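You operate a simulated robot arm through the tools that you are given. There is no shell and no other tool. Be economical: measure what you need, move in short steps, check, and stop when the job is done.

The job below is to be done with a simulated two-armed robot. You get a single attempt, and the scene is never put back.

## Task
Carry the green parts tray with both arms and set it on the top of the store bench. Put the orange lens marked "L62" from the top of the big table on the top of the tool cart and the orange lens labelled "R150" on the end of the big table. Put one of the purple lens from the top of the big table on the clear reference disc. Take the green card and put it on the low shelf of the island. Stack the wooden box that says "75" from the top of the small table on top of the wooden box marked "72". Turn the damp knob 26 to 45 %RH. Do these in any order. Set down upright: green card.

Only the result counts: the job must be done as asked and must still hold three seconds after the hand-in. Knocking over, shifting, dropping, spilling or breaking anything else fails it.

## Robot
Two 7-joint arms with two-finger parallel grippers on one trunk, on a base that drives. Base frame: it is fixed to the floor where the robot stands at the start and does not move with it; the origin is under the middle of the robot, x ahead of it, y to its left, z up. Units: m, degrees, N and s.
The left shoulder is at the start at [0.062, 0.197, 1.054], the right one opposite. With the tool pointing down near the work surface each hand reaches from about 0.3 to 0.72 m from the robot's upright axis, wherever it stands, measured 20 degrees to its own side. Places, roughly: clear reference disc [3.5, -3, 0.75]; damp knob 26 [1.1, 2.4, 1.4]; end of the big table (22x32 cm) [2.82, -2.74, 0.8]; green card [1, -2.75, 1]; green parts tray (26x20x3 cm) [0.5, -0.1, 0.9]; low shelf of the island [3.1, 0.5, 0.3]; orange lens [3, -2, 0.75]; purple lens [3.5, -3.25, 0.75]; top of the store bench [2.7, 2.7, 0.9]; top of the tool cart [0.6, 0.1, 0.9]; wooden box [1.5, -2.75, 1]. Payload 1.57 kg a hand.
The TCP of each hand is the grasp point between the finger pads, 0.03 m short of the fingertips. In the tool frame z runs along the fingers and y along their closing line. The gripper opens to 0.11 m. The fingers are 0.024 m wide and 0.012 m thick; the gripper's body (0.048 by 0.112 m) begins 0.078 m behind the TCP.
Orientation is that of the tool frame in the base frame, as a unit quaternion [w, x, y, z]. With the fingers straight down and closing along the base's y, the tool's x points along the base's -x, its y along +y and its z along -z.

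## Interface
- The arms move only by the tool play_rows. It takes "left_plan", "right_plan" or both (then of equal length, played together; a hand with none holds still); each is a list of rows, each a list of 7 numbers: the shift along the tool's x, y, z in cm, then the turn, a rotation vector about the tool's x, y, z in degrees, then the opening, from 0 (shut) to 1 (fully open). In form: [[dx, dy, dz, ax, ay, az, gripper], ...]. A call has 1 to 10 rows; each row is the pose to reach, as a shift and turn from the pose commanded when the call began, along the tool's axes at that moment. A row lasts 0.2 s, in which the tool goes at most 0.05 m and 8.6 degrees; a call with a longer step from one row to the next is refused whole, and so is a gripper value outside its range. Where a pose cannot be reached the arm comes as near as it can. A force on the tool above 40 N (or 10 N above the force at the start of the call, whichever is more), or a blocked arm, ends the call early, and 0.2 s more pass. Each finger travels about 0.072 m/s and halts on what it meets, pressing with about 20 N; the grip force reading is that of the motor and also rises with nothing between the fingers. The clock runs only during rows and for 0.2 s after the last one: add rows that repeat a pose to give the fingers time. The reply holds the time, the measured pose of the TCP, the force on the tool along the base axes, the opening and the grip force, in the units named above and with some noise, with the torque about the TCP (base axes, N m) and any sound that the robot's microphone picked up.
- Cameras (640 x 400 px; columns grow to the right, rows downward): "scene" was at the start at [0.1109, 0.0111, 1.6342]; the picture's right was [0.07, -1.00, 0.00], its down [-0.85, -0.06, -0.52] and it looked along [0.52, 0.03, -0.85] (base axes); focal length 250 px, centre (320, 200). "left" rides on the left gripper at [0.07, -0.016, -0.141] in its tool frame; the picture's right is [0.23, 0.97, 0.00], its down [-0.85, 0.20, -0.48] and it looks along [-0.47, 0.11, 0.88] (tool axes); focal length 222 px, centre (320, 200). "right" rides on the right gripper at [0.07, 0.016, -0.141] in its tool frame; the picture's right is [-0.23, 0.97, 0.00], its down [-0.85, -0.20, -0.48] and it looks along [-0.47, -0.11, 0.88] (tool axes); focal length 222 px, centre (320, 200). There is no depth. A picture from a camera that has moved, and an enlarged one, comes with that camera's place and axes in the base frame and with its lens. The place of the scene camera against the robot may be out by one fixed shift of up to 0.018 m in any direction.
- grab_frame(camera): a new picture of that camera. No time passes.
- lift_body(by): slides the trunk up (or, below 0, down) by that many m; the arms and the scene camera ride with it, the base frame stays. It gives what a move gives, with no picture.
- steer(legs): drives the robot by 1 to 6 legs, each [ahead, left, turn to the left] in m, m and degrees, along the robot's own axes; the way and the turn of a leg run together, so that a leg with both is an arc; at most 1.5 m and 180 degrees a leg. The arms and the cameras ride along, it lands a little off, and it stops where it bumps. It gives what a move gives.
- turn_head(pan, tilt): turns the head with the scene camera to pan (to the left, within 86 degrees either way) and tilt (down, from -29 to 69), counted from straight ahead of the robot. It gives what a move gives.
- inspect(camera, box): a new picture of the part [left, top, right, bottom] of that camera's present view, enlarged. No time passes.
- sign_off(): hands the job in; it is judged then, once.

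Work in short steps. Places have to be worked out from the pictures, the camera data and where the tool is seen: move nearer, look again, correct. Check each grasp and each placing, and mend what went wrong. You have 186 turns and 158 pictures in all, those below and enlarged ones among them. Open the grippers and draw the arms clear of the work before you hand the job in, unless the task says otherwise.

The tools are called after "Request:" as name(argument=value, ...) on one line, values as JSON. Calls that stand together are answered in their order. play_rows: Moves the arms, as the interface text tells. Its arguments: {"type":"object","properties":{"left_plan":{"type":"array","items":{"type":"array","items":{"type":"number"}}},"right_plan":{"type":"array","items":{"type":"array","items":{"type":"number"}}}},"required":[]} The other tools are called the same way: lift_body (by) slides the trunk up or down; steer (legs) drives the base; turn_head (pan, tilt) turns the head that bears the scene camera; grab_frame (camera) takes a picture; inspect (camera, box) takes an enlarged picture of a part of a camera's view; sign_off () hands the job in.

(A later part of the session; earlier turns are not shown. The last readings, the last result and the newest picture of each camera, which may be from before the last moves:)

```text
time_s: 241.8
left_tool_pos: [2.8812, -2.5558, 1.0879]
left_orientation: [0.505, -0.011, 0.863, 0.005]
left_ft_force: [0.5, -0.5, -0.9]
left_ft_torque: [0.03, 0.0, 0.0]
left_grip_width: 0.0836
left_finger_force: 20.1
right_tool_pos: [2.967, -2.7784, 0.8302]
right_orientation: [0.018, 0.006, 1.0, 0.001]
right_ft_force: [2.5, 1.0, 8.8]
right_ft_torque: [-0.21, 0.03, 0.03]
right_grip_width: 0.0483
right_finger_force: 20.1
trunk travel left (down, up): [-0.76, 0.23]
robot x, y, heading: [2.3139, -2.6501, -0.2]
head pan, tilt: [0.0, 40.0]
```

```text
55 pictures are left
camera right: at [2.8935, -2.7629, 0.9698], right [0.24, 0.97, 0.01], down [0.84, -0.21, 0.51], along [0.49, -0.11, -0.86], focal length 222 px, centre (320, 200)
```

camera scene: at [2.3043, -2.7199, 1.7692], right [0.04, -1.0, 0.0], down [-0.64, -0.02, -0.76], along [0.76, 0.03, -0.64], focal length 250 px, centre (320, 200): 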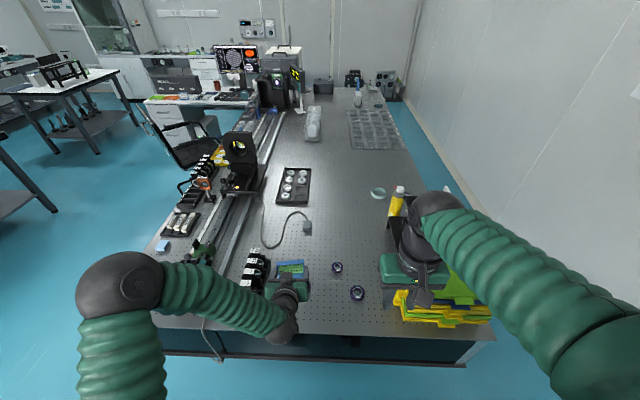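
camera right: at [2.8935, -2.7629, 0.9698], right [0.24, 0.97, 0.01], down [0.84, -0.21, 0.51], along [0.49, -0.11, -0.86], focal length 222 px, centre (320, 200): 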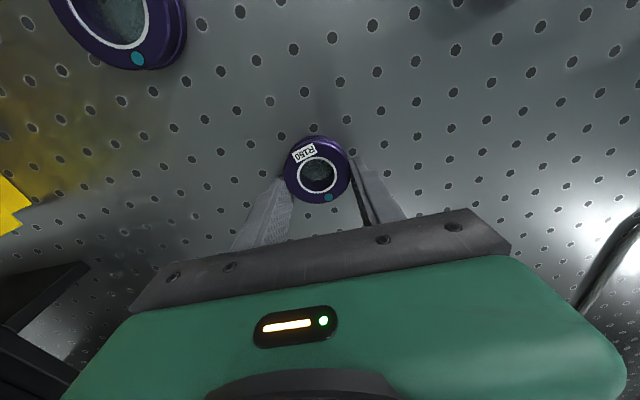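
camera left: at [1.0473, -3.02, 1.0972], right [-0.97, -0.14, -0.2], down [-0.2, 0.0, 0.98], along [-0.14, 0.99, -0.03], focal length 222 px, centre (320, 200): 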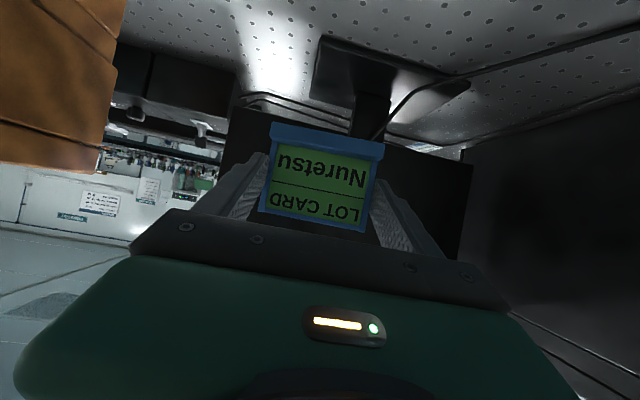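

Purple puck gripped (48 mm). I lift it, raise the trunk and drive round to the south side of the big table.

Request:
play_rows(right_plan=[[0, 0, -3, 0, 0, 0, 0.2], [1, 0, -7, 0, 0, 0, 0.2], [3, 0, -11, 0, 0, 0, 0.2], [5, 0, -15, 0, 0, 0, 0.2], [7, 0, -19, 0, 0, 0, 0.2], [9, 0, -23, 0, 0, 0, 0.2]])

Request:
lift_body(by=0.12)

Request:
steer(legs=[[-0.05, 0, 0], [0, -1.12, 0], [1.2, 0, 0]])

Request:
turn_head(pan=30, tilt=35)

Request:
grab_frame(camera="scene")

```text
time_s: 243.2
left_tool_pos: [2.8799, -2.5561, 1.0875]
left_orientation: [0.505, -0.009, 0.863, 0.004]
left_ft_force: [-0.3, 0.3, -0.9]
left_ft_torque: [0.05, -0.01, 0.01]
left_grip_width: 0.0837
left_finger_force: 20.3
right_tool_pos: [2.8657, -2.7784, 1.0568]
right_orientation: [0.018, 0.007, 1.0, 0.001]
right_ft_force: [-0.6, -0.4, -1.2]
right_ft_torque: [-0.04, -0.04, 0.01]
right_grip_width: 0.0482
right_finger_force: 20.1
trunk travel left (down, up): [-0.76, 0.23]
robot x, y, heading: [2.3172, -2.6513, -0.2]
head pan, tilt: [0.0, 40.0]
```

```text
time_s: 244.7
left_tool_pos: [2.8831, -2.5568, 1.2066]
left_orientation: [0.504, -0.009, 0.864, 0.003]
left_ft_force: [0.3, 0.1, -0.2]
left_ft_torque: [0.02, 0.02, -0.02]
left_grip_width: 0.0836
left_finger_force: 20.2
right_tool_pos: [2.8681, -2.7797, 1.175]
right_orientation: [0.017, 0.006, 1.0, 0.001]
right_ft_force: [0.7, -0.2, -1.1]
right_ft_torque: [0.02, 0.01, 0.01]
right_grip_width: 0.0485
right_finger_force: 20.2
trunk travel left (down, up): [-0.88, 0.11]
robot x, y, heading: [2.3145, -2.6487, -0.1]
head pan, tilt: [0.0, 40.0]
```

```text
time_s: 256.6
left_tool_pos: [4.0201, -3.6282, 1.208]
left_orientation: [0.504, -0.028, 0.863, 0.015]
left_ft_force: [0.3, 0.7, -1.0]
left_ft_torque: [0.02, 0.01, 0.01]
left_grip_width: 0.0837
left_finger_force: 19.5
right_tool_pos: [4.0139, -3.8511, 1.1762]
right_orientation: [0.016, -0.015, 1.0, 0.001]
right_ft_force: [0.0, -0.5, -0.5]
right_ft_torque: [-0.02, 0.0, 0.0]
right_grip_width: 0.0481
right_finger_force: 19.9
trunk travel left (down, up): [-0.88, 0.11]
robot x, y, heading: [3.4572, -3.7407, 2.3]
head pan, tilt: [0.0, 40.0]
```

```text
time_s: 257.6
left_tool_pos: [4.0191, -3.6275, 1.2088]
left_orientation: [0.504, -0.029, 0.863, 0.015]
left_ft_force: [-1.0, 0.3, -0.1]
left_ft_torque: [-0.03, -0.01, 0.01]
left_grip_width: 0.0837
left_finger_force: 19.8
right_tool_pos: [4.0142, -3.8505, 1.1757]
right_orientation: [0.018, -0.014, 1.0, 0.001]
right_ft_force: [-0.3, 0.7, -1.0]
right_ft_torque: [0.03, -0.03, 0.0]
right_grip_width: 0.0484
right_finger_force: 20.3
trunk travel left (down, up): [-0.88, 0.11]
robot x, y, heading: [3.4568, -3.7435, 2.3]
head pan, tilt: [30.0, 35.0]
```

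```text
54 pictures are left
camera scene: at [3.5781, -3.6876, 1.8966], right [0.53, -0.85, 0.0], down [-0.49, -0.31, -0.82], along [0.69, 0.44, -0.58], focal length 250 px, centre (320, 200)
```

scene: 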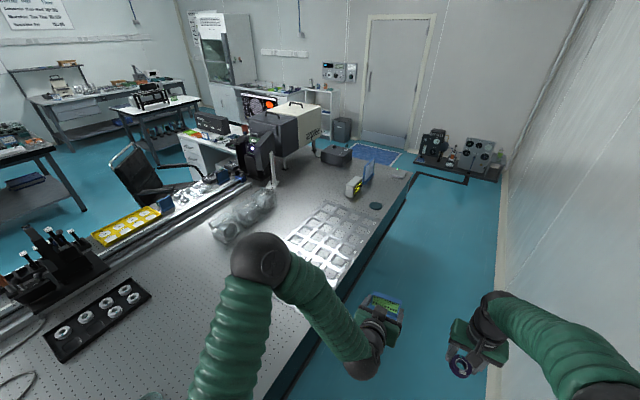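

I turn left to face the disc.

Request:
steer(legs=[[0, 0, 88]])

Request:
turn_head(pan=0, tilt=50)

Request:
grab_frame(camera="scene")

Request:
grab_frame(camera="right")

```text
time_s: 261.7
left_tool_pos: [3.3716, -3.1769, 1.2074]
left_orientation: [-0.355, 0.615, -0.606, -0.359]
left_ft_force: [0.1, 0.9, -0.3]
left_ft_torque: [-0.01, -0.01, 0.01]
left_grip_width: 0.0839
left_finger_force: 20.6
right_tool_pos: [3.5933, -3.1929, 1.1768]
right_orientation: [0.012, -0.701, 0.713, 0.013]
right_ft_force: [-0.9, -0.1, -1.2]
right_ft_torque: [-0.01, 0.0, -0.02]
right_grip_width: 0.0482
right_finger_force: 20.4
trunk travel left (down, up): [-0.88, 0.11]
robot x, y, heading: [3.4634, -3.743, 89.6]
head pan, tilt: [30.0, 35.0]
```

```text
time_s: 262.6
left_tool_pos: [3.3724, -3.1785, 1.2101]
left_orientation: [-0.355, 0.615, -0.605, -0.359]
left_ft_force: [-0.5, -0.1, -0.7]
left_ft_torque: [-0.04, 0.02, -0.04]
left_grip_width: 0.084
left_finger_force: 20.1
right_tool_pos: [3.5948, -3.1964, 1.1767]
right_orientation: [0.012, -0.7, 0.714, 0.013]
right_ft_force: [0.2, -0.7, -0.3]
right_ft_torque: [0.01, -0.01, 0.02]
right_grip_width: 0.0483
right_finger_force: 19.8
trunk travel left (down, up): [-0.88, 0.11]
robot x, y, heading: [3.457, -3.7406, 89.7]
head pan, tilt: [0.0, 50.0]
```

```text
53 pictures are left
camera scene: at [3.4688, -3.6246, 1.875], right [1.0, -0.01, 0.0], down [-0.01, -0.77, -0.64], along [0.01, 0.64, -0.77], focal length 250 px, centre (320, 200)
```

scene: 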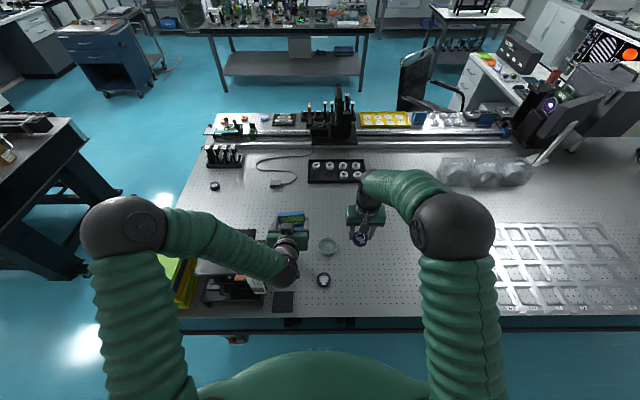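

```text
52 pictures are left
camera right: at [3.5769, -3.2712, 1.3165], right [-0.97, 0.25, 0.01], down [0.22, 0.83, 0.51], along [0.12, 0.5, -0.86], focal length 222 px, centre (320, 200)
```

right: 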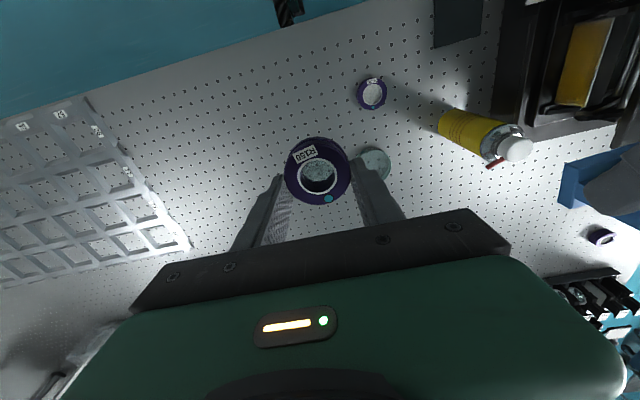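

The disc is at about (3.494, −3.048). I strafe left 0.1 m and bring the puck above it.

Request:
steer(legs=[[0.02, 0.1, 0]])

Request:
play_rows(right_plan=[[-3, 0, 1, 0, 0, 0, 0.2], [-6, 0, 3, 0, 0, 0, 0.2], [-9, 0, 6, 0, 0, 0, 0.2], [-11, 0, 9, 0, 0, 0, 0.2], [-11, 0, 12, 0, 0, 0, 0.2], [-11, 0, 14, 0, 0, 0, 0.2], [-11, 0, 14, 0, 0, 0, 0.2]])

Request:
grab_frame(camera="right")

```text
time_s: 263.8
left_tool_pos: [3.3113, -3.1593, 1.2126]
left_orientation: [0.349, -0.608, 0.611, 0.367]
left_ft_force: [3.0, -0.2, -0.1]
left_ft_torque: [-0.03, 0.06, 0.19]
left_grip_width: 0.0842
left_finger_force: 19.7
right_tool_pos: [3.533, -3.1754, 1.1735]
right_orientation: [0.003, -0.698, 0.716, 0.024]
right_ft_force: [1.3, 1.2, -0.1]
right_ft_torque: [-0.02, 0.18, 0.01]
right_grip_width: 0.0482
right_finger_force: 19.9
trunk travel left (down, up): [-0.88, 0.11]
robot x, y, heading: [3.3608, -3.7236, 89.4]
head pan, tilt: [0.0, 50.0]
```

```text
time_s: 265.4
left_tool_pos: [3.2849, -3.1599, 1.2113]
left_orientation: [-0.358, 0.611, -0.608, -0.359]
left_ft_force: [0.6, -1.7, -1.1]
left_ft_torque: [-0.03, 0.02, 0.0]
left_grip_width: 0.0842
left_finger_force: 19.8
right_tool_pos: [3.5078, -3.0605, 1.0399]
right_orientation: [0.012, -0.698, 0.716, 0.014]
right_ft_force: [0.2, 0.2, -0.8]
right_ft_torque: [0.03, 0.04, 0.05]
right_grip_width: 0.0485
right_finger_force: 20.1
trunk travel left (down, up): [-0.88, 0.11]
robot x, y, heading: [3.3624, -3.7213, 89.4]
head pan, tilt: [0.0, 50.0]
```

```text
51 pictures are left
camera right: at [3.4911, -3.1356, 1.1799], right [-0.97, 0.25, 0.01], down [0.23, 0.83, 0.51], along [0.12, 0.5, -0.86], focal length 222 px, centre (320, 200)
```

right: 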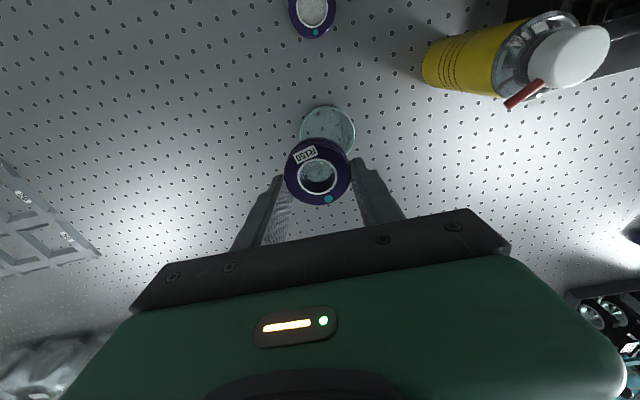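

Disc centre at (3.497, −3.045). I align and lower to just above it.

Request:
play_rows(right_plan=[[-0.5, 0.6, 3, 0, 0, 0, 0.2], [-0.9, 1.1, 7, 0, 0, 0, 0.2], [-0.9, 1.1, 11, 0, 0, 0, 0.2], [-0.9, 1.1, 14.5, 0, 0, 0, 0.2], [-0.9, 1.1, 16.5, 0, 0, 0, 0.2], [-0.9, 1.1, 16.5, 0, 0, 0, 0.2]])

Request:
grab_frame(camera="right")

Request:
inspect(camera="scene", box=[310, 200, 420, 290])

```text
time_s: 266.8
left_tool_pos: [3.2768, -3.1594, 1.2104]
left_orientation: [-0.357, 0.614, -0.606, -0.359]
left_ft_force: [-0.5, -0.5, -0.7]
left_ft_torque: [-0.02, -0.03, -0.07]
left_grip_width: 0.0838
left_finger_force: 20.5
right_tool_pos: [3.4959, -3.0806, 0.8939]
right_orientation: [0.013, -0.697, 0.716, 0.012]
right_ft_force: [-0.7, 0.3, 0.3]
right_ft_torque: [-0.03, -0.06, 0.01]
right_grip_width: 0.0483
right_finger_force: 20.2
right hand out of reach, approached as far as the arm can: row 2, 3, 4, 5, 6
trunk travel left (down, up): [-0.88, 0.11]
robot x, y, heading: [3.3622, -3.7218, 89.6]
head pan, tilt: [0.0, 50.0]
```

```text
50 pictures are left
camera right: at [3.4778, -3.157, 1.0328], right [-0.97, 0.25, 0.01], down [0.22, 0.83, 0.51], along [0.12, 0.5, -0.86], focal length 222 px, centre (320, 200)
```

right: 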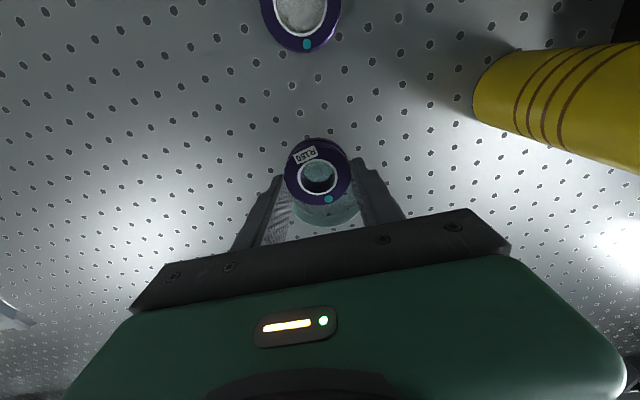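

```text
4.44 times, centred on (365, 245) of scene
camera zoom: at [3.3678, -3.6021, 1.8749], right [1.0, -0.01, 0.0], down [-0.01, -0.77, -0.64], along [0.01, 0.64, -0.77], focal length 1114 px, centre (120, 0)
```

zoom: 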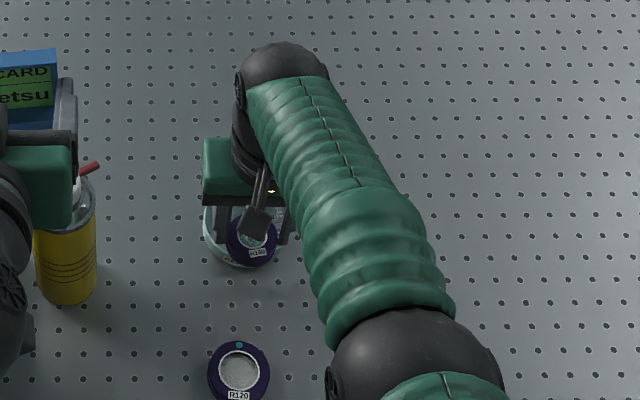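

It runs out of reach 3 cm short. I raise the hand, drive ahead 4 cm, and lower the trunk 0.1 m for reach.

Request:
play_rows(right_plan=[[0, 0, -4, 0, 0, 0, 0.2], [1, 0, -8, 0, 0, 0, 0.2], [2, 0, -12, 0, 0, 0, 0.2]])

Request:
steer(legs=[[0.05, 0, 0]])

Request:
lift_body(by=-0.1)

```text
time_s: 267.6
left_tool_pos: [3.2835, -3.1599, 1.2116]
left_orientation: [-0.356, 0.612, -0.607, -0.36]
left_ft_force: [-0.1, 0.2, -0.8]
left_ft_torque: [-0.01, -0.02, 0.01]
left_grip_width: 0.0841
left_finger_force: 20.6
right_tool_pos: [3.4936, -3.0502, 1.0002]
right_orientation: [0.011, -0.698, 0.716, 0.012]
right_ft_force: [-0.5, -0.3, -1.1]
right_ft_torque: [-0.03, -0.03, 0.0]
right_grip_width: 0.0479
right_finger_force: 20.2
right hand out of reach, approached as far as the arm can: row 1, 2, 3
trunk travel left (down, up): [-0.88, 0.11]
robot x, y, heading: [3.3621, -3.7216, 89.4]
head pan, tilt: [0.0, 50.0]
```

```text
time_s: 268.5
left_tool_pos: [3.2828, -3.1212, 1.2177]
left_orientation: [-0.36, 0.61, -0.605, -0.363]
left_ft_force: [-0.4, -0.2, -0.5]
left_ft_torque: [0.03, 0.02, 0.0]
left_grip_width: 0.0841
left_finger_force: 20.5
right_tool_pos: [3.4923, -3.0073, 1.0087]
right_orientation: [0.016, -0.698, 0.716, 0.019]
right_ft_force: [1.2, 0.5, 0.4]
right_ft_torque: [0.04, -0.03, -0.01]
right_grip_width: 0.0485
right_finger_force: 19.8
trunk travel left (down, up): [-0.88, 0.11]
robot x, y, heading: [3.3681, -3.6702, 89.6]
head pan, tilt: [0.0, 50.0]
```

```text
time_s: 269.9
left_tool_pos: [3.2829, -3.1144, 1.1136]
left_orientation: [-0.358, 0.611, -0.606, -0.361]
left_ft_force: [0.9, 0.5, -0.6]
left_ft_torque: [-0.01, 0.01, 0.02]
left_grip_width: 0.0839
left_finger_force: 20.0
right_tool_pos: [3.4931, -3.0014, 0.8997]
right_orientation: [0.01, -0.698, 0.716, 0.013]
right_ft_force: [-0.1, -0.2, 0.2]
right_ft_torque: [-0.02, -0.01, 0.0]
right_grip_width: 0.0482
right_finger_force: 19.7
trunk travel left (down, up): [-0.78, 0.21]
robot x, y, heading: [3.3647, -3.6736, 89.5]
head pan, tilt: [0.0, 50.0]
```

I bring the puck back over the disc centre and check.

Request:
play_rows(right_plan=[[2, -0.2, 0, 0, 0, 0, 0.2], [4.4, -0.5, 0, 0, 0, 0, 0.2], [4.4, -0.5, 1.5, 0, 0, 0, 0.2], [4.4, -0.5, 1.5, 0, 0, 0, 0.2]])

Request:
grab_frame(camera="right")

```text
time_s: 270.9
left_tool_pos: [3.2817, -3.1124, 1.112]
left_orientation: [-0.357, 0.612, -0.607, -0.36]
left_ft_force: [0.3, -0.8, 0.5]
left_ft_torque: [-0.04, 0.0, -0.03]
left_grip_width: 0.0836
left_finger_force: 20.0
right_tool_pos: [3.4919, -3.0042, 0.8743]
right_orientation: [0.012, -0.698, 0.715, 0.017]
right_ft_force: [0.5, -0.4, -0.7]
right_ft_torque: [-0.01, 0.01, 0.01]
right_grip_width: 0.0482
right_finger_force: 19.8
right hand out of reach, approached as far as the arm can: row 1, 2, 3, 4
trunk travel left (down, up): [-0.78, 0.21]
robot x, y, heading: [3.3669, -3.6714, 89.5]
head pan, tilt: [0.0, 50.0]
```

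```text
48 pictures are left
camera right: at [3.4749, -3.0813, 1.0132], right [-0.97, 0.25, 0.01], down [0.22, 0.83, 0.51], along [0.12, 0.5, -0.86], focal length 222 px, centre (320, 200)
```

right: 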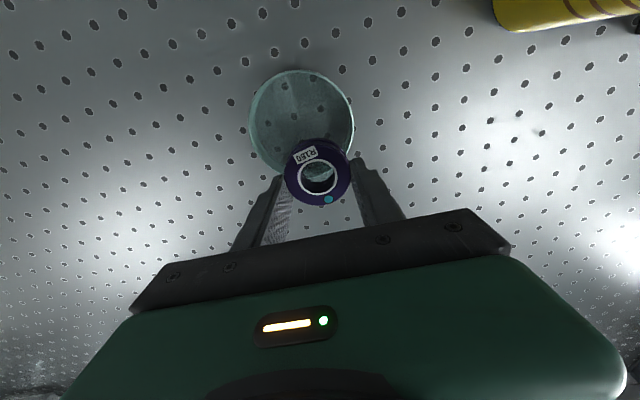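

The arm seems stuck at a joint limit in this posture. I lift and draw it back toward the robot to free it, then re-approach.

Request:
play_rows(right_plan=[[0, 0, -4, 0, 0, 0, 0.2], [2, 0, -7, 0, 0, 0, 0.2], [5, 0, -10, 0, 0, 0, 0.2], [8, 0, -12, 0, 0, 0, 0.2], [12, 0, -14, 0, 0, 0, 0.2], [16, 0, -16, 0, 0, 0, 0.2], [20, 0, -18, 0, 0, 0, 0.2]])

```text
time_s: 272.4
left_tool_pos: [3.2804, -3.1137, 1.1126]
left_orientation: [-0.358, 0.612, -0.606, -0.361]
left_ft_force: [-0.3, -0.3, -0.3]
left_ft_torque: [0.0, 0.01, 0.03]
left_grip_width: 0.0836
left_finger_force: 19.5
right_tool_pos: [3.4593, -2.9879, 1.0226]
right_orientation: [0.013, -0.697, 0.716, 0.015]
right_ft_force: [-0.4, 0.2, -0.3]
right_ft_torque: [0.0, -0.01, 0.03]
right_grip_width: 0.0482
right_finger_force: 19.6
right hand out of reach, approached as far as the arm can: row 1, 2, 3, 4, 5, 6, 7
trunk travel left (down, up): [-0.78, 0.21]
robot x, y, heading: [3.3623, -3.6742, 89.4]
head pan, tilt: [0.0, 50.0]
```

I cancel the pull-back and command a spot near the actual pose to regain tracking.

Request:
play_rows(right_plan=[[-4, -2, 0, 0, 0, 0, 0.2], [-8, -4, 0, 0, 0, 0, 0.2], [-12, -5, 0, 0, 0, 0, 0.2], [-16, -6, 0, 0, 0, 0, 0.2], [-20, -6, 0, 0, 0, 0, 0.2], [-24, -6, -3, 0, 0, 0, 0.2], [-24, -6, -7, 0, 0, 0, 0.2]])

Request:
grab_frame(camera="scene")

```text
time_s: 274.1
left_tool_pos: [3.2838, -3.1143, 1.1135]
left_orientation: [-0.357, 0.612, -0.606, -0.362]
left_ft_force: [1.0, 0.7, -0.5]
left_ft_torque: [-0.01, -0.02, -0.03]
left_grip_width: 0.0836
left_finger_force: 20.2
right_tool_pos: [3.5345, -2.979, 1.0806]
right_orientation: [0.014, -0.699, 0.715, 0.016]
right_ft_force: [-0.2, 0.4, -0.4]
right_ft_torque: [0.01, 0.05, -0.02]
right_grip_width: 0.0482
right_finger_force: 20.0
right hand out of reach, approached as far as the arm can: row 1, 2, 3, 4, 5, 6, 7
trunk travel left (down, up): [-0.78, 0.21]
robot x, y, heading: [3.3631, -3.6694, 89.6]
head pan, tilt: [0.0, 50.0]
```

```text
47 pictures are left
camera scene: at [3.3751, -3.554, 1.775], right [1.0, -0.01, 0.0], down [-0.01, -0.77, -0.64], along [0.01, 0.64, -0.77], focal length 250 px, centre (320, 200)
```

scene: 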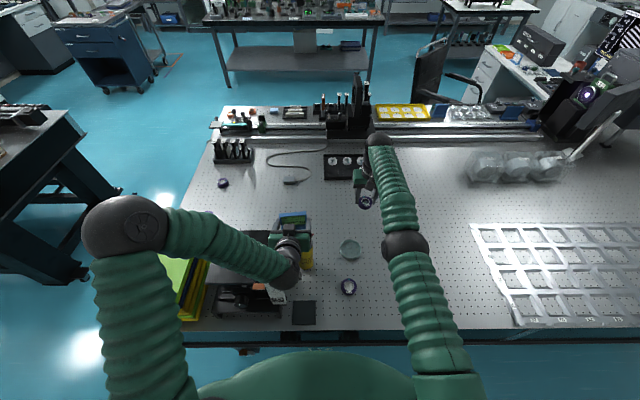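

The arm is fully stretched, so the stored command lies too far ahead. I pull the command back 25 cm and read.

Request:
play_rows(right_plan=[[4, 0, 0, 0, 0, 0, 0.2], [8, 0, 0, 0, 0, 0, 0.2], [12, 0, 0, 0, 0, 0, 0.2], [16, 0, 0, 0, 0, 0, 0.2], [20, 0, 0, 0, 0, 0, 0.2], [24, 0, 0, 0, 0, 0, 0.2], [28, 0, 0, 0, 0, 0, 0.2], [28, 0, 0, 0, 0, 0, 0.2]])

```text
time_s: 275.9
left_tool_pos: [3.2832, -3.113, 1.1131]
left_orientation: [-0.358, 0.612, -0.606, -0.362]
left_ft_force: [0.4, 0.3, -0.5]
left_ft_torque: [0.01, -0.02, 0.06]
left_grip_width: 0.0839
left_finger_force: 20.0
right_tool_pos: [3.5154, -2.9817, 1.0863]
right_orientation: [0.013, -0.697, 0.716, 0.016]
right_ft_force: [-0.8, -0.9, -0.3]
right_ft_torque: [-0.04, 0.01, -0.01]
right_grip_width: 0.0482
right_finger_force: 20.0
right hand out of reach, approached as far as the arm can: row 1, 2, 3, 4, 5, 6, 7, 8
trunk travel left (down, up): [-0.78, 0.21]
robot x, y, heading: [3.3643, -3.6686, 89.6]
head pan, tilt: [0.0, 50.0]
```

The elbow looks locked straight (singular). I wiggle the wrist pitch by 34° and back while commanding the hand inward to unbend it.

Request:
play_rows(right_plan=[[0, -2, -2, 0, 8.5, 0, 0.2], [0, -4, -4, 0, 17, 0, 0.2], [0, -6, -6, 0, 25.5, 0, 0.2], [0, -8, -8, 0, 34, 0, 0.2], [0, -8, -10, 0, 34, 0, 0.2], [0, -8, -10, 0, 25.5, 0, 0.2], [0, -8, -10, 0, 17, 0, 0.2], [0, -8, -10, 0, 8.5, 0, 0.2], [0, -8, -10, 0, 0, 0, 0.2]])

```text
time_s: 277.9
left_tool_pos: [3.2879, -3.1117, 1.1125]
left_orientation: [-0.356, 0.611, -0.608, -0.362]
left_ft_force: [0.0, 0.7, -0.3]
left_ft_torque: [-0.02, -0.02, 0.01]
left_grip_width: 0.084
left_finger_force: 20.4
right_tool_pos: [3.5963, -2.9969, 1.1859]
right_orientation: [0.011, -0.698, 0.716, 0.017]
right_ft_force: [0.5, 0.3, 0.2]
right_ft_torque: [-0.01, 0.01, -0.03]
right_grip_width: 0.0483
right_finger_force: 20.5
right hand out of reach, approached as far as the arm can: row 1, 2, 3, 4, 5, 6, 7, 8
trunk travel left (down, up): [-0.78, 0.21]
robot x, y, heading: [3.3654, -3.6702, 89.4]
head pan, tilt: [0.0, 50.0]
```

Tracking has resumed at the present pose. I try pulling back again from here.

Request:
play_rows(right_plan=[[2, 0, 0, 0, 0, 0, 0.2], [4, 0, 0, 0, 0, 0, 0.2], [6, 0, 0, 0, 0, 0, 0.2], [9, 0, 0, 0, 0, 0, 0.2], [12, 0, 0, 0, 0, 0, 0.2]])

```text
time_s: 279.1
left_tool_pos: [3.2812, -3.1136, 1.1121]
left_orientation: [-0.358, 0.612, -0.606, -0.361]
left_ft_force: [0.0, -0.2, -0.3]
left_ft_torque: [0.02, -0.03, -0.04]
left_grip_width: 0.0839
left_finger_force: 20.0
right_tool_pos: [3.5906, -3.0021, 1.2042]
right_orientation: [0.013, -0.698, 0.716, 0.015]
right_ft_force: [-0.3, -0.2, -0.3]
right_ft_torque: [0.03, -0.01, -0.03]
right_grip_width: 0.0483
right_finger_force: 19.6
right hand out of reach, approached as far as the arm can: row 1, 2, 3, 4, 5
trunk travel left (down, up): [-0.78, 0.21]
robot x, y, heading: [3.3634, -3.671, 89.7]
head pan, tilt: [0.0, 50.0]
```

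Pull-back is still limited by posture (elbow swung above). I swing the hand outward to the right and up to bring the elbow back out.

Request:
play_rows(right_plan=[[0, -4, -1, 0, 0, 0, 0.2], [0, -8, -2, 0, 0, 0, 0.2], [1, -12, -3, 0, 0, 0, 0.2], [3, -16, -4, 0, 0, 0, 0.2], [6, -19, -4, 0, 0, 0, 0.2], [9, -22, -4, 0, 0, 0, 0.2], [13, -24, -4, 0, 0, 0, 0.2], [17, -25, -4, 0, 0, 0, 0.2]])

Request:
grab_frame(camera="scene")

```text
time_s: 280.9
left_tool_pos: [3.284, -3.1126, 1.1124]
left_orientation: [-0.357, 0.612, -0.606, -0.362]
left_ft_force: [-0.1, 0.1, -0.9]
left_ft_torque: [-0.03, 0.0, -0.02]
left_grip_width: 0.0841
left_finger_force: 19.6
right_tool_pos: [3.8783, -3.1143, 1.2597]
right_orientation: [0.012, -0.698, 0.716, 0.017]
right_ft_force: [0.1, -0.1, 0.1]
right_ft_torque: [0.02, -0.02, 0.0]
right_grip_width: 0.0483
right_finger_force: 20.1
right hand out of reach, approached as far as the arm can: row 2, 3, 5, 6, 7, 8
trunk travel left (down, up): [-0.78, 0.21]
robot x, y, heading: [3.363, -3.6703, 89.4]
head pan, tilt: [0.0, 50.0]
```

```text
46 pictures are left
camera scene: at [3.3775, -3.5546, 1.775], right [1.0, -0.01, 0.0], down [-0.01, -0.77, -0.64], along [0.0, 0.64, -0.77], focal length 250 px, centre (320, 200)
```

scene: 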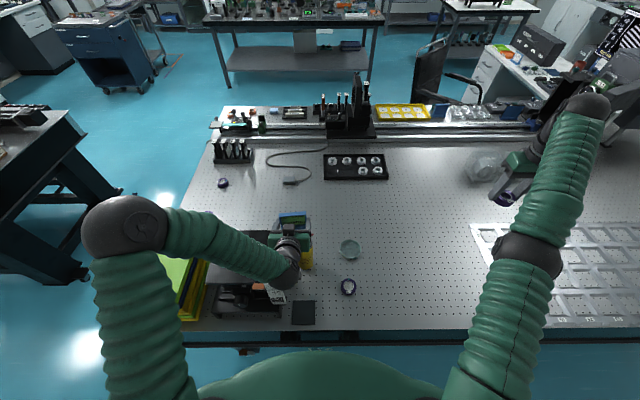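

The elbow is straight. I combine pulling back with a forward pitch of the wrist to force the elbow to bend.

Request:
play_rows(right_plan=[[3, 0, 0, 0, -8.5, 0, 0.2], [6, 0, 0, 0, -17, 0, 0.2], [9, 0, 0, 0, -25.5, 0, 0.2], [12, 0, 0, 0, -34, 0, 0.2], [15, 0, 0, 0, -42.5, 0, 0.2], [18, 0, 0, 0, -51, 0, 0.2], [20, 0, 0, 0, -51, 0, 0.2], [20, 0, 0, 0, -51, 0, 0.2]])

```text
time_s: 282.6
left_tool_pos: [3.2818, -3.1114, 1.1122]
left_orientation: [-0.357, 0.612, -0.607, -0.361]
left_ft_force: [0.3, 0.6, -0.9]
left_ft_torque: [0.01, 0.0, -0.02]
left_grip_width: 0.0842
left_finger_force: 20.6
right_tool_pos: [4.1115, -3.1999, 1.3422]
right_orientation: [0.32, -0.623, 0.64, 0.315]
right_ft_force: [-0.2, 0.3, -1.8]
right_ft_torque: [0.01, 0.0, -0.01]
right_grip_width: 0.0483
right_finger_force: 20.2
right hand out of reach, approached as far as the arm can: row 1, 2, 3, 4, 5, 6, 7, 8
trunk travel left (down, up): [-0.78, 0.21]
robot x, y, heading: [3.3584, -3.6714, 89.6]
head pan, tilt: [0.0, 50.0]
```

It slides along the reach sphere. I now sweep tangentially to the left (the elbow's flexing side) while un-pitching the wrist.

Request:
play_rows(right_plan=[[-1.75, 2.3, 2.4, 0, 6.4, 0, 0.2], [-3.5, 4.6, 4.8, 0, 12.8, 0, 0.2], [-5.2, 7, 7.1, 0, 19.2, 0, 0.2], [-7, 9.3, 9.5, 0, 25.6, 0, 0.2], [-8.7, 11.6, 11.9, 0, 32, 0, 0.2], [-10.5, 14, 14.2, 0, 38.4, 0, 0.2], [-12.2, 16.3, 16.6, 0, 44.8, 0, 0.2], [-14, 18.6, 19, 0, 51, 0, 0.2]])

Request:
play_rows(right_plan=[[2, 1, 0, 0, 0, 0, 0.2], [4, 2, 0, 0, 0, 0, 0.2], [7, 3, 0, 0, 0, 0, 0.2], [10, 3, 0, 0, 0, 0, 0.2]])

```text
time_s: 284.4
left_tool_pos: [3.2847, -3.1114, 1.1121]
left_orientation: [-0.356, 0.611, -0.607, -0.361]
left_ft_force: [-0.3, 0.0, -0.2]
left_ft_torque: [-0.02, 0.01, 0.0]
left_grip_width: 0.0839
left_finger_force: 20.2
right_tool_pos: [3.8306, -3.1021, 1.3031]
right_orientation: [0.016, -0.698, 0.716, 0.02]
right_ft_force: [-0.3, -0.1, -0.5]
right_ft_torque: [0.03, -0.01, 0.01]
right_grip_width: 0.0483
right_finger_force: 19.3
right hand out of reach, approached as far as the arm can: row 2, 3, 4, 5, 6, 7, 8
trunk travel left (down, up): [-0.78, 0.21]
robot x, y, heading: [3.3655, -3.6749, 89.3]
head pan, tilt: [0.0, 50.0]
```

```text
time_s: 285.4
left_tool_pos: [3.2838, -3.1132, 1.1126]
left_orientation: [-0.357, 0.612, -0.606, -0.362]
left_ft_force: [0.1, 0.6, 0.2]
left_ft_torque: [-0.01, -0.02, 0.04]
left_grip_width: 0.0838
left_finger_force: 20.1
right_tool_pos: [3.8279, -3.1147, 1.322]
right_orientation: [0.012, -0.697, 0.716, 0.017]
right_ft_force: [0.4, -1.2, 0.3]
right_ft_torque: [-0.03, -0.02, -0.01]
right_grip_width: 0.0481
right_finger_force: 20.5
right hand out of reach, approached as far as the arm can: row 1, 2, 3, 4
trunk travel left (down, up): [-0.78, 0.21]
robot x, y, heading: [3.3619, -3.6729, 89.6]
head pan, tilt: [0.0, 50.0]
```

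Still straight. I try raising the hand high (up 25 cm), then pulling in.

Request:
play_rows(right_plan=[[0, 1, -4, 0, 0, 0, 0.2], [1, 2, -8, 0, 0, 0, 0.2], [2, 3, -12, 0, 0, 0, 0.2], [4, 4, -15.5, 0, 0, 0, 0.2], [7, 5, -18, 0, 0, 0, 0.2], [10, 6, -20, 0, 0, 0, 0.2], [14, 7, -21, 0, 0, 0, 0.2], [18, 8, -22, 0, 0, 0, 0.2], [22, 9, -22, 0, 0, 0, 0.2], [26, 10, -22, 0, 0, 0, 0.2]])

```text
time_s: 287.6
left_tool_pos: [3.282, -3.1109, 1.1122]
left_orientation: [-0.357, 0.612, -0.606, -0.361]
left_ft_force: [0.3, 0.2, -0.9]
left_ft_torque: [-0.01, 0.02, -0.01]
left_grip_width: 0.084
left_finger_force: 20.4
right_tool_pos: [3.7178, -3.3777, 1.5271]
right_orientation: [0.016, -0.698, 0.716, 0.016]
right_ft_force: [0.3, 0.0, -0.6]
right_ft_torque: [-0.04, -0.03, 0.02]
right_grip_width: 0.0482
right_finger_force: 20.3
right hand out of reach, approached as far as the arm can: row 1, 2, 3, 4, 5, 6, 7, 8, 9, 10
trunk travel left (down, up): [-0.78, 0.21]
robot x, y, heading: [3.3638, -3.6714, 89.8]
head pan, tilt: [0.0, 50.0]
```

It moved inward at height. Now I lower straight down, which should fold the elbow.

Request:
play_rows(right_plan=[[0.5, -1, 2, 0, 0, 0, 0.2], [0.5, -2, 5, 0, 0, 0, 0.2], [0.5, -2, 9, 0, 0, 0, 0.2], [0.5, -2, 13, 0, 0, 0, 0.2], [0.5, -2, 17, 0, 0, 0, 0.2], [0.5, -2, 21, 0, 0, 0, 0.2], [0.5, -2, 25, 0, 0, 0, 0.2]])

Request:
grab_frame(camera="scene")

```text
time_s: 289.2
left_tool_pos: [3.2838, -3.112, 1.1111]
left_orientation: [-0.358, 0.611, -0.607, -0.361]
left_ft_force: [0.3, -0.5, -0.9]
left_ft_torque: [-0.01, 0.0, -0.02]
left_grip_width: 0.0842
left_finger_force: 19.9
right_tool_pos: [3.7405, -3.3751, 1.2774]
right_orientation: [0.013, -0.698, 0.716, 0.016]
right_ft_force: [1.4, 0.0, -0.4]
right_ft_torque: [-0.01, 0.01, -0.01]
right_grip_width: 0.0481
right_finger_force: 20.2
trunk travel left (down, up): [-0.78, 0.21]
robot x, y, heading: [3.3658, -3.6716, 89.6]
head pan, tilt: [0.0, 50.0]
```

```text
45 pictures are left
camera scene: at [3.3753, -3.5539, 1.775], right [1.0, -0.01, 0.0], down [-0.01, -0.77, -0.64], along [0.01, 0.64, -0.77], focal length 250 px, centre (320, 200)
```

scene: 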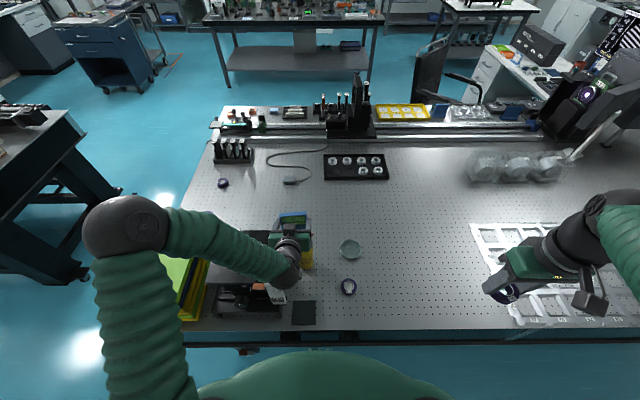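

Freed. I re-approach: first to (3.55, −3.2, 1.1).

Request:
play_rows(right_plan=[[-2.4, 2.7, 2.5, 0, 0, 0, 0.2], [-4.8, 5.4, 5, 0, 0, 0, 0.2], [-7.2, 8.1, 7.5, 0, 0, 0, 0.2], [-9.6, 10.8, 10, 0, 0, 0, 0.2], [-12, 13.5, 12.5, 0, 0, 0, 0.2], [-14.4, 16.2, 15, 0, 0, 0, 0.2], [-16.6, 18.5, 17.7, 0, 0, 0, 0.2]])

```text
time_s: 290.9
left_tool_pos: [3.2817, -3.1122, 1.1125]
left_orientation: [-0.358, 0.612, -0.607, -0.36]
left_ft_force: [-1.4, 0.1, -0.8]
left_ft_torque: [0.0, 0.0, -0.02]
left_grip_width: 0.0839
left_finger_force: 20.5
right_tool_pos: [3.5532, -3.1943, 1.1101]
right_orientation: [0.014, -0.698, 0.716, 0.015]
right_ft_force: [0.2, 0.1, 0.1]
right_ft_torque: [-0.03, -0.06, 0.04]
right_grip_width: 0.0484
right_finger_force: 20.3
trunk travel left (down, up): [-0.78, 0.21]
robot x, y, heading: [3.3628, -3.6721, 89.7]
head pan, tilt: [0.0, 50.0]
```

On track. Next to just above the disc.

Request:
play_rows(right_plan=[[-2.4, 1, 3.5, 0, 0, 0, 0.2], [-4.8, 2, 7, 0, 0, 0, 0.2], [-7.2, 3, 10.5, 0, 0, 0, 0.2], [-9.6, 4, 14, 0, 0, 0, 0.2], [-12, 5, 17, 0, 0, 0, 0.2], [-14.1, 6, 20, 0, 0, 0, 0.2], [-14.1, 6, 20, 0, 0, 0, 0.2]])

Request:
grab_frame(camera="right")

```text
time_s: 292.4
left_tool_pos: [3.2824, -3.113, 1.1139]
left_orientation: [-0.358, 0.612, -0.606, -0.361]
left_ft_force: [-0.2, -1.4, -0.9]
left_ft_torque: [-0.02, -0.01, 0.0]
left_grip_width: 0.0841
left_finger_force: 20.1
right_tool_pos: [3.4988, -3.0442, 0.9176]
right_orientation: [0.013, -0.697, 0.717, 0.018]
right_ft_force: [0.3, 0.2, -0.4]
right_ft_torque: [0.01, 0.01, 0.01]
right_grip_width: 0.0481
right_finger_force: 20.0
trunk travel left (down, up): [-0.78, 0.21]
robot x, y, heading: [3.364, -3.6749, 89.3]
head pan, tilt: [0.0, 50.0]
```

```text
44 pictures are left
camera right: at [3.482, -3.1213, 1.0555], right [-0.97, 0.25, 0.01], down [0.22, 0.83, 0.51], along [0.12, 0.5, -0.86], focal length 222 px, centre (320, 200)
```

right: 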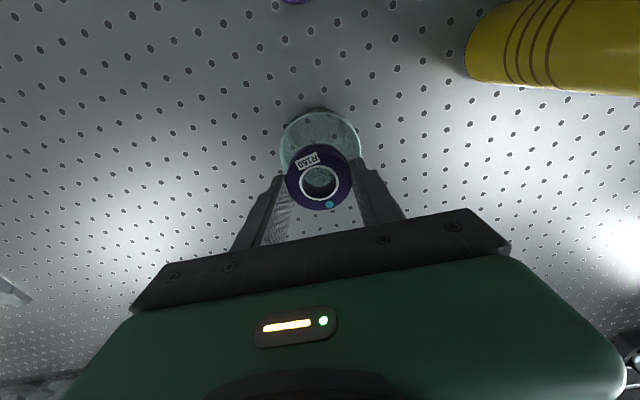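

Aligned. I lower slowly until contact.

Request:
play_rows(right_plan=[[0.3, 0, 2, 0, 0, 0, 0.2], [0.5, 0, 4, 0, 0, 0, 0.2], [0.5, 0, 5.5, 0, 0, 0, 0.2], [0.5, 0, 6.2, 0, 0, 0, 0.2], [0.5, 0, 6.2, 0, 0, 0, 0.2]])

Request:
grab_frame(camera="right")

```text
time_s: 293.6
left_tool_pos: [3.2828, -3.1128, 1.1128]
left_orientation: [-0.358, 0.611, -0.607, -0.36]
left_ft_force: [0.1, -0.1, -0.6]
left_ft_torque: [0.02, 0.04, 0.0]
left_grip_width: 0.084
left_finger_force: 20.1
right_tool_pos: [3.4994, -3.0458, 0.8537]
right_orientation: [0.013, -0.697, 0.716, 0.017]
right_ft_force: [-0.4, -0.8, 0.7]
right_ft_torque: [0.01, 0.02, -0.02]
right_grip_width: 0.0481
right_finger_force: 20.6
trunk travel left (down, up): [-0.78, 0.21]
robot x, y, heading: [3.3618, -3.673, 89.6]
head pan, tilt: [0.0, 50.0]
```

```text
43 pictures are left
camera right: at [3.4815, -3.1226, 0.9914], right [-0.97, 0.25, 0.01], down [0.22, 0.83, 0.51], along [0.12, 0.5, -0.86], focal length 222 px, centre (320, 200)
```

right: 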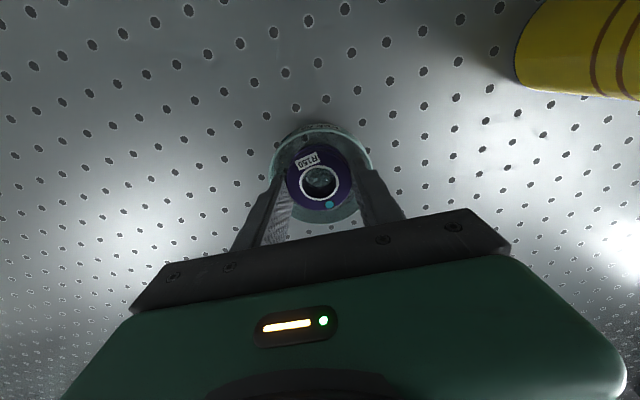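

Concentric. Lower in 4 mm steps.

Request:
play_rows(right_plan=[[0, 0, 0.4, 0, 0, 0, 0.2], [0, 0, 0.7, 0, 0, 0, 0.2], [0, 0, 0.7, 0, 0, 0, 0.2]])

```text
time_s: 294.4
left_tool_pos: [3.2823, -3.1165, 1.1159]
left_orientation: [-0.359, 0.611, -0.605, -0.363]
left_ft_force: [0.4, -0.3, 0.1]
left_ft_torque: [-0.01, 0.02, -0.02]
left_grip_width: 0.0835
left_finger_force: 20.0
right_tool_pos: [3.4983, -3.0462, 0.8534]
right_orientation: [0.017, -0.697, 0.717, 0.02]
right_ft_force: [5.7, 1.7, 39.2]
right_ft_torque: [-0.37, -0.91, -0.01]
right_grip_width: 0.0481
right_finger_force: 19.8
trunk travel left (down, up): [-0.78, 0.21]
robot x, y, heading: [3.3633, -3.6671, 89.6]
head pan, tilt: [0.0, 50.0]
```

Contact reached (39 N). I ease up 6 mm and release, then rise.

Request:
play_rows(right_plan=[[0, 0, -0.6, 0, 0, 0, 0.2], [0, 0, -0.6, 0, 0, 0, 0.5], [0, 0, -0.6, 0, 0, 0, 0.7], [0, 0, -0.6, 0, 0, 0, 0.7], [0, 0, -3, 0, 0, 0, 0.7], [0, 0, -7, 0, 0, 0, 0.7], [0, 0, -11, 0, 0, 0, 0.7]])

Request:
grab_frame(camera="right")

```text
time_s: 296.1
left_tool_pos: [3.2806, -3.1151, 1.113]
left_orientation: [-0.358, 0.612, -0.605, -0.361]
left_ft_force: [0.5, 0.2, -0.6]
left_ft_torque: [-0.04, -0.01, -0.07]
left_grip_width: 0.0837
left_finger_force: 19.8
right_tool_pos: [3.4973, -3.0538, 0.9574]
right_orientation: [0.014, -0.698, 0.716, 0.016]
right_ft_force: [-0.6, -0.4, 0.2]
right_ft_torque: [0.01, -0.04, 0.01]
right_grip_width: 0.0769
right_finger_force: 0.2
trunk travel left (down, up): [-0.78, 0.21]
robot x, y, heading: [3.3693, -3.6684, 89.7]
head pan, tilt: [0.0, 50.0]
```

```text
42 pictures are left
camera right: at [3.48, -3.1307, 1.0968], right [-0.97, 0.25, 0.01], down [0.22, 0.83, 0.51], along [0.12, 0.5, -0.86], focal length 222 px, centre (320, 200)
```

right: 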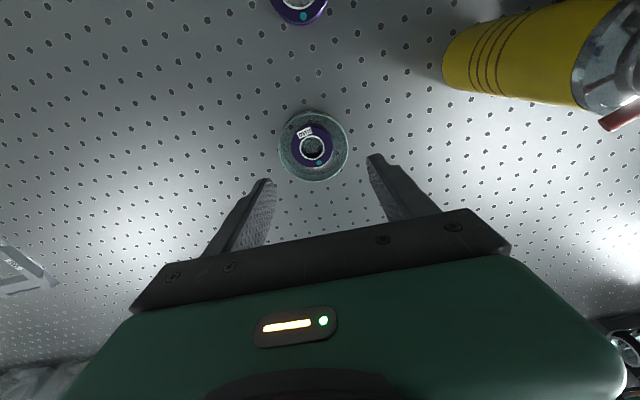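

The purple lens rests centred on the disc. I retract and drive back to the west side, facing east near the orange lenses.

Request:
play_rows(right_plan=[[3, -2, -3, 0, 0, 0, 0.7], [6, -4, -6, 0, 0, 0, 0.7], [9, -6, -9, 0, 0, 0, 0.7], [12, -7, -12, 0, 0, 0, 0.7], [15, -8, -15, 0, 0, 0, 0.7], [18, -8, -18, 0, 0, 0, 0.7]])

Request:
lift_body(by=0.08)

Request:
steer(legs=[[-0.08, 0, 0], [0, 1.12, 0], [0, 0, -90], [0, 1.45, 0], [0, 0.38, 0]])

Request:
turn_head(pan=0, tilt=48)

Request:
grab_frame(camera="scene")

```text
time_s: 297.4
left_tool_pos: [3.2826, -3.1148, 1.1134]
left_orientation: [-0.358, 0.612, -0.606, -0.362]
left_ft_force: [-0.3, -0.6, -0.5]
left_ft_torque: [-0.02, 0.01, 0.03]
left_grip_width: 0.0837
left_finger_force: 20.1
right_tool_pos: [3.5746, -3.2418, 1.128]
right_orientation: [0.014, -0.697, 0.716, 0.017]
right_ft_force: [-0.3, 0.4, 0.3]
right_ft_torque: [0.01, 0.02, 0.0]
right_grip_width: 0.0772
right_finger_force: 0.1
trunk travel left (down, up): [-0.78, 0.21]
robot x, y, heading: [3.3611, -3.6718, 89.8]
head pan, tilt: [0.0, 50.0]
```

```text
time_s: 298.6
left_tool_pos: [3.2844, -3.1115, 1.1918]
left_orientation: [-0.358, 0.612, -0.607, -0.36]
left_ft_force: [0.5, -0.7, -0.5]
left_ft_torque: [-0.01, 0.03, 0.0]
left_grip_width: 0.0839
left_finger_force: 20.2
right_tool_pos: [3.574, -3.2391, 1.2083]
right_orientation: [0.013, -0.698, 0.715, 0.017]
right_ft_force: [0.4, -0.1, -0.3]
right_ft_torque: [0.01, -0.03, -0.01]
right_grip_width: 0.0769
right_finger_force: 0.0
trunk travel left (down, up): [-0.86, 0.13]
robot x, y, heading: [3.3635, -3.6723, 89.4]
head pan, tilt: [0.0, 50.0]
```

```text
time_s: 317.6
left_tool_pos: [2.7282, -1.8177, 1.1939]
left_orientation: [0.508, -0.018, 0.861, 0.014]
left_ft_force: [-0.5, -0.8, -0.9]
left_ft_torque: [0.03, 0.02, 0.07]
left_grip_width: 0.0839
left_finger_force: 20.0
right_tool_pos: [2.6143, -2.1149, 1.2073]
right_orientation: [0.021, -0.005, 1.0, 0.006]
right_ft_force: [0.1, 0.3, 0.6]
right_ft_torque: [0.05, -0.02, -0.02]
right_grip_width: 0.077
right_finger_force: 0.1
trunk travel left (down, up): [-0.86, 0.13]
robot x, y, heading: [2.1727, -1.912, 1.5]
head pan, tilt: [0.0, 50.0]
```

```text
time_s: 318.3
left_tool_pos: [2.7263, -1.8131, 1.1925]
left_orientation: [0.508, -0.02, 0.861, 0.012]
left_ft_force: [-0.9, -0.8, -0.7]
left_ft_torque: [0.01, 0.01, -0.01]
left_grip_width: 0.084
left_finger_force: 19.9
right_tool_pos: [2.6125, -2.1098, 1.2082]
right_orientation: [0.022, -0.005, 1.0, 0.003]
right_ft_force: [0.3, -0.1, 0.2]
right_ft_torque: [-0.01, 0.04, -0.03]
right_grip_width: 0.077
right_finger_force: 0.1
trunk travel left (down, up): [-0.86, 0.13]
robot x, y, heading: [2.1742, -1.913, 1.6]
head pan, tilt: [0.0, 48.0]
```

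```text
41 pictures are left
camera scene: at [2.2961, -1.905, 1.8577], right [0.03, -1.0, 0.0], down [-0.74, -0.02, -0.67], along [0.67, 0.02, -0.74], focal length 250 px, centre (320, 200)
```

scene: 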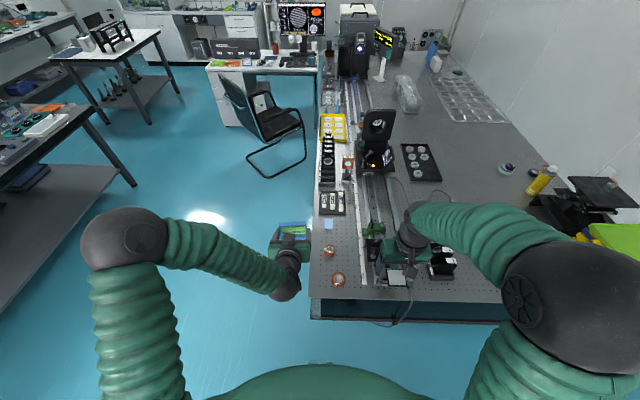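

Two orange pucks at (330,250) and (338,278). I zoom to read them.

Request:
inspect(camera="scene", box=[310, 235, 370, 295])

Request:
inspect(camera="scene", box=[310, 105, 390, 185])

```text
6.67 times, centred on (340, 265) of scene
camera zoom: at [2.2961, -1.905, 1.8577], right [0.03, -1.0, 0.0], down [-0.74, -0.02, -0.67], along [0.67, 0.02, -0.74], focal length 1670 px, centre (187, -233)
```

zoom: 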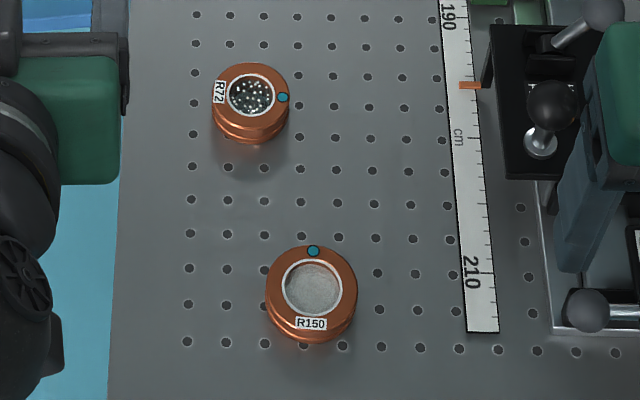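

```text
5.00 times, centred on (350, 145) of scene
camera zoom: at [2.2961, -1.905, 1.8577], right [0.03, -1.0, 0.0], down [-0.74, -0.02, -0.67], along [0.67, 0.02, -0.74], focal length 1253 px, centre (170, 475)
```

zoom: 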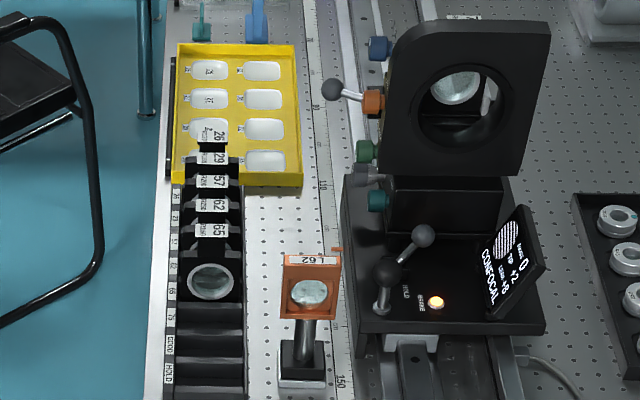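

Orange "R150" is at about (2.78, −1.972); "L 62" is the orange lens on a post at ~(3.44, −2.04). I close in on R150 with the right hand.

Request:
steer(legs=[[0.12, 0.08, -1.5]])

Request:
play_rows(right_plan=[[-1, 1, 4, 0, 0, 0, 0.8], [-2, 2, 8, 0, 0, 0, 0.8], [-3, 3, 12, 0, 0, 0, 0.8], [-4, 4, 16, 0, 0, 0, 0.8], [-5, 5, 20, 0, 0, 0, 0.8], [-5, 5, 20, 0, 0, 0, 0.8]])

Request:
grab_frame(camera="right")

```text
time_s: 319.6
left_tool_pos: [2.8409, -1.7614, 1.1958]
left_orientation: [0.511, -0.004, 0.86, 0.009]
left_ft_force: [-0.6, -1.9, 0.2]
left_ft_torque: [0.09, 0.02, 0.13]
left_grip_width: 0.084
left_finger_force: 20.2
right_tool_pos: [2.7165, -2.0553, 1.2075]
right_orientation: [0.023, 0.009, 1.0, 0.008]
right_ft_force: [-0.8, -0.9, -0.7]
right_ft_torque: [0.1, 0.01, 0.0]
right_grip_width: 0.077
right_finger_force: 0.0
trunk travel left (down, up): [-0.86, 0.13]
robot x, y, heading: [2.289, -1.8344, -0.0]
head pan, tilt: [0.0, 48.0]
```

```text
time_s: 321.0
left_tool_pos: [2.8425, -1.7408, 1.1942]
left_orientation: [0.509, -0.01, 0.861, 0.001]
left_ft_force: [0.5, 0.1, -1.1]
left_ft_torque: [0.01, 0.02, 0.0]
left_grip_width: 0.0838
left_finger_force: 20.1
right_tool_pos: [2.7761, -1.9821, 1.0121]
right_orientation: [0.023, 0.008, 1.0, -0.001]
right_ft_force: [0.1, -0.2, -0.1]
right_ft_torque: [0.04, 0.0, 0.0]
right_grip_width: 0.088
right_finger_force: 0.0
trunk travel left (down, up): [-0.86, 0.13]
robot x, y, heading: [2.2857, -1.8335, 0.1]
head pan, tilt: [0.0, 48.0]
```

```text
38 pictures are left
camera right: at [2.7027, -1.9658, 1.151], right [0.24, 0.97, 0.01], down [0.83, -0.21, 0.52], along [0.5, -0.12, -0.86], focal length 222 px, centre (320, 200)
```

right: 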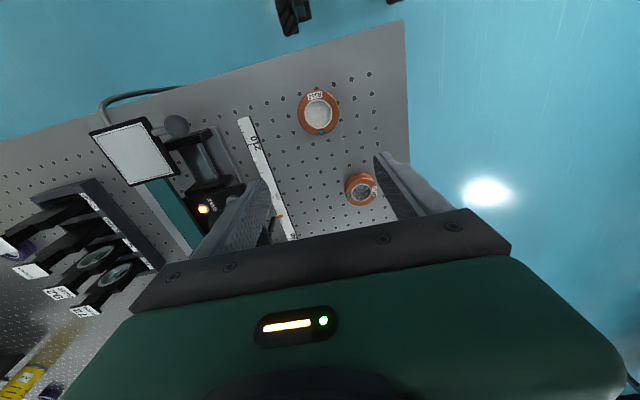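

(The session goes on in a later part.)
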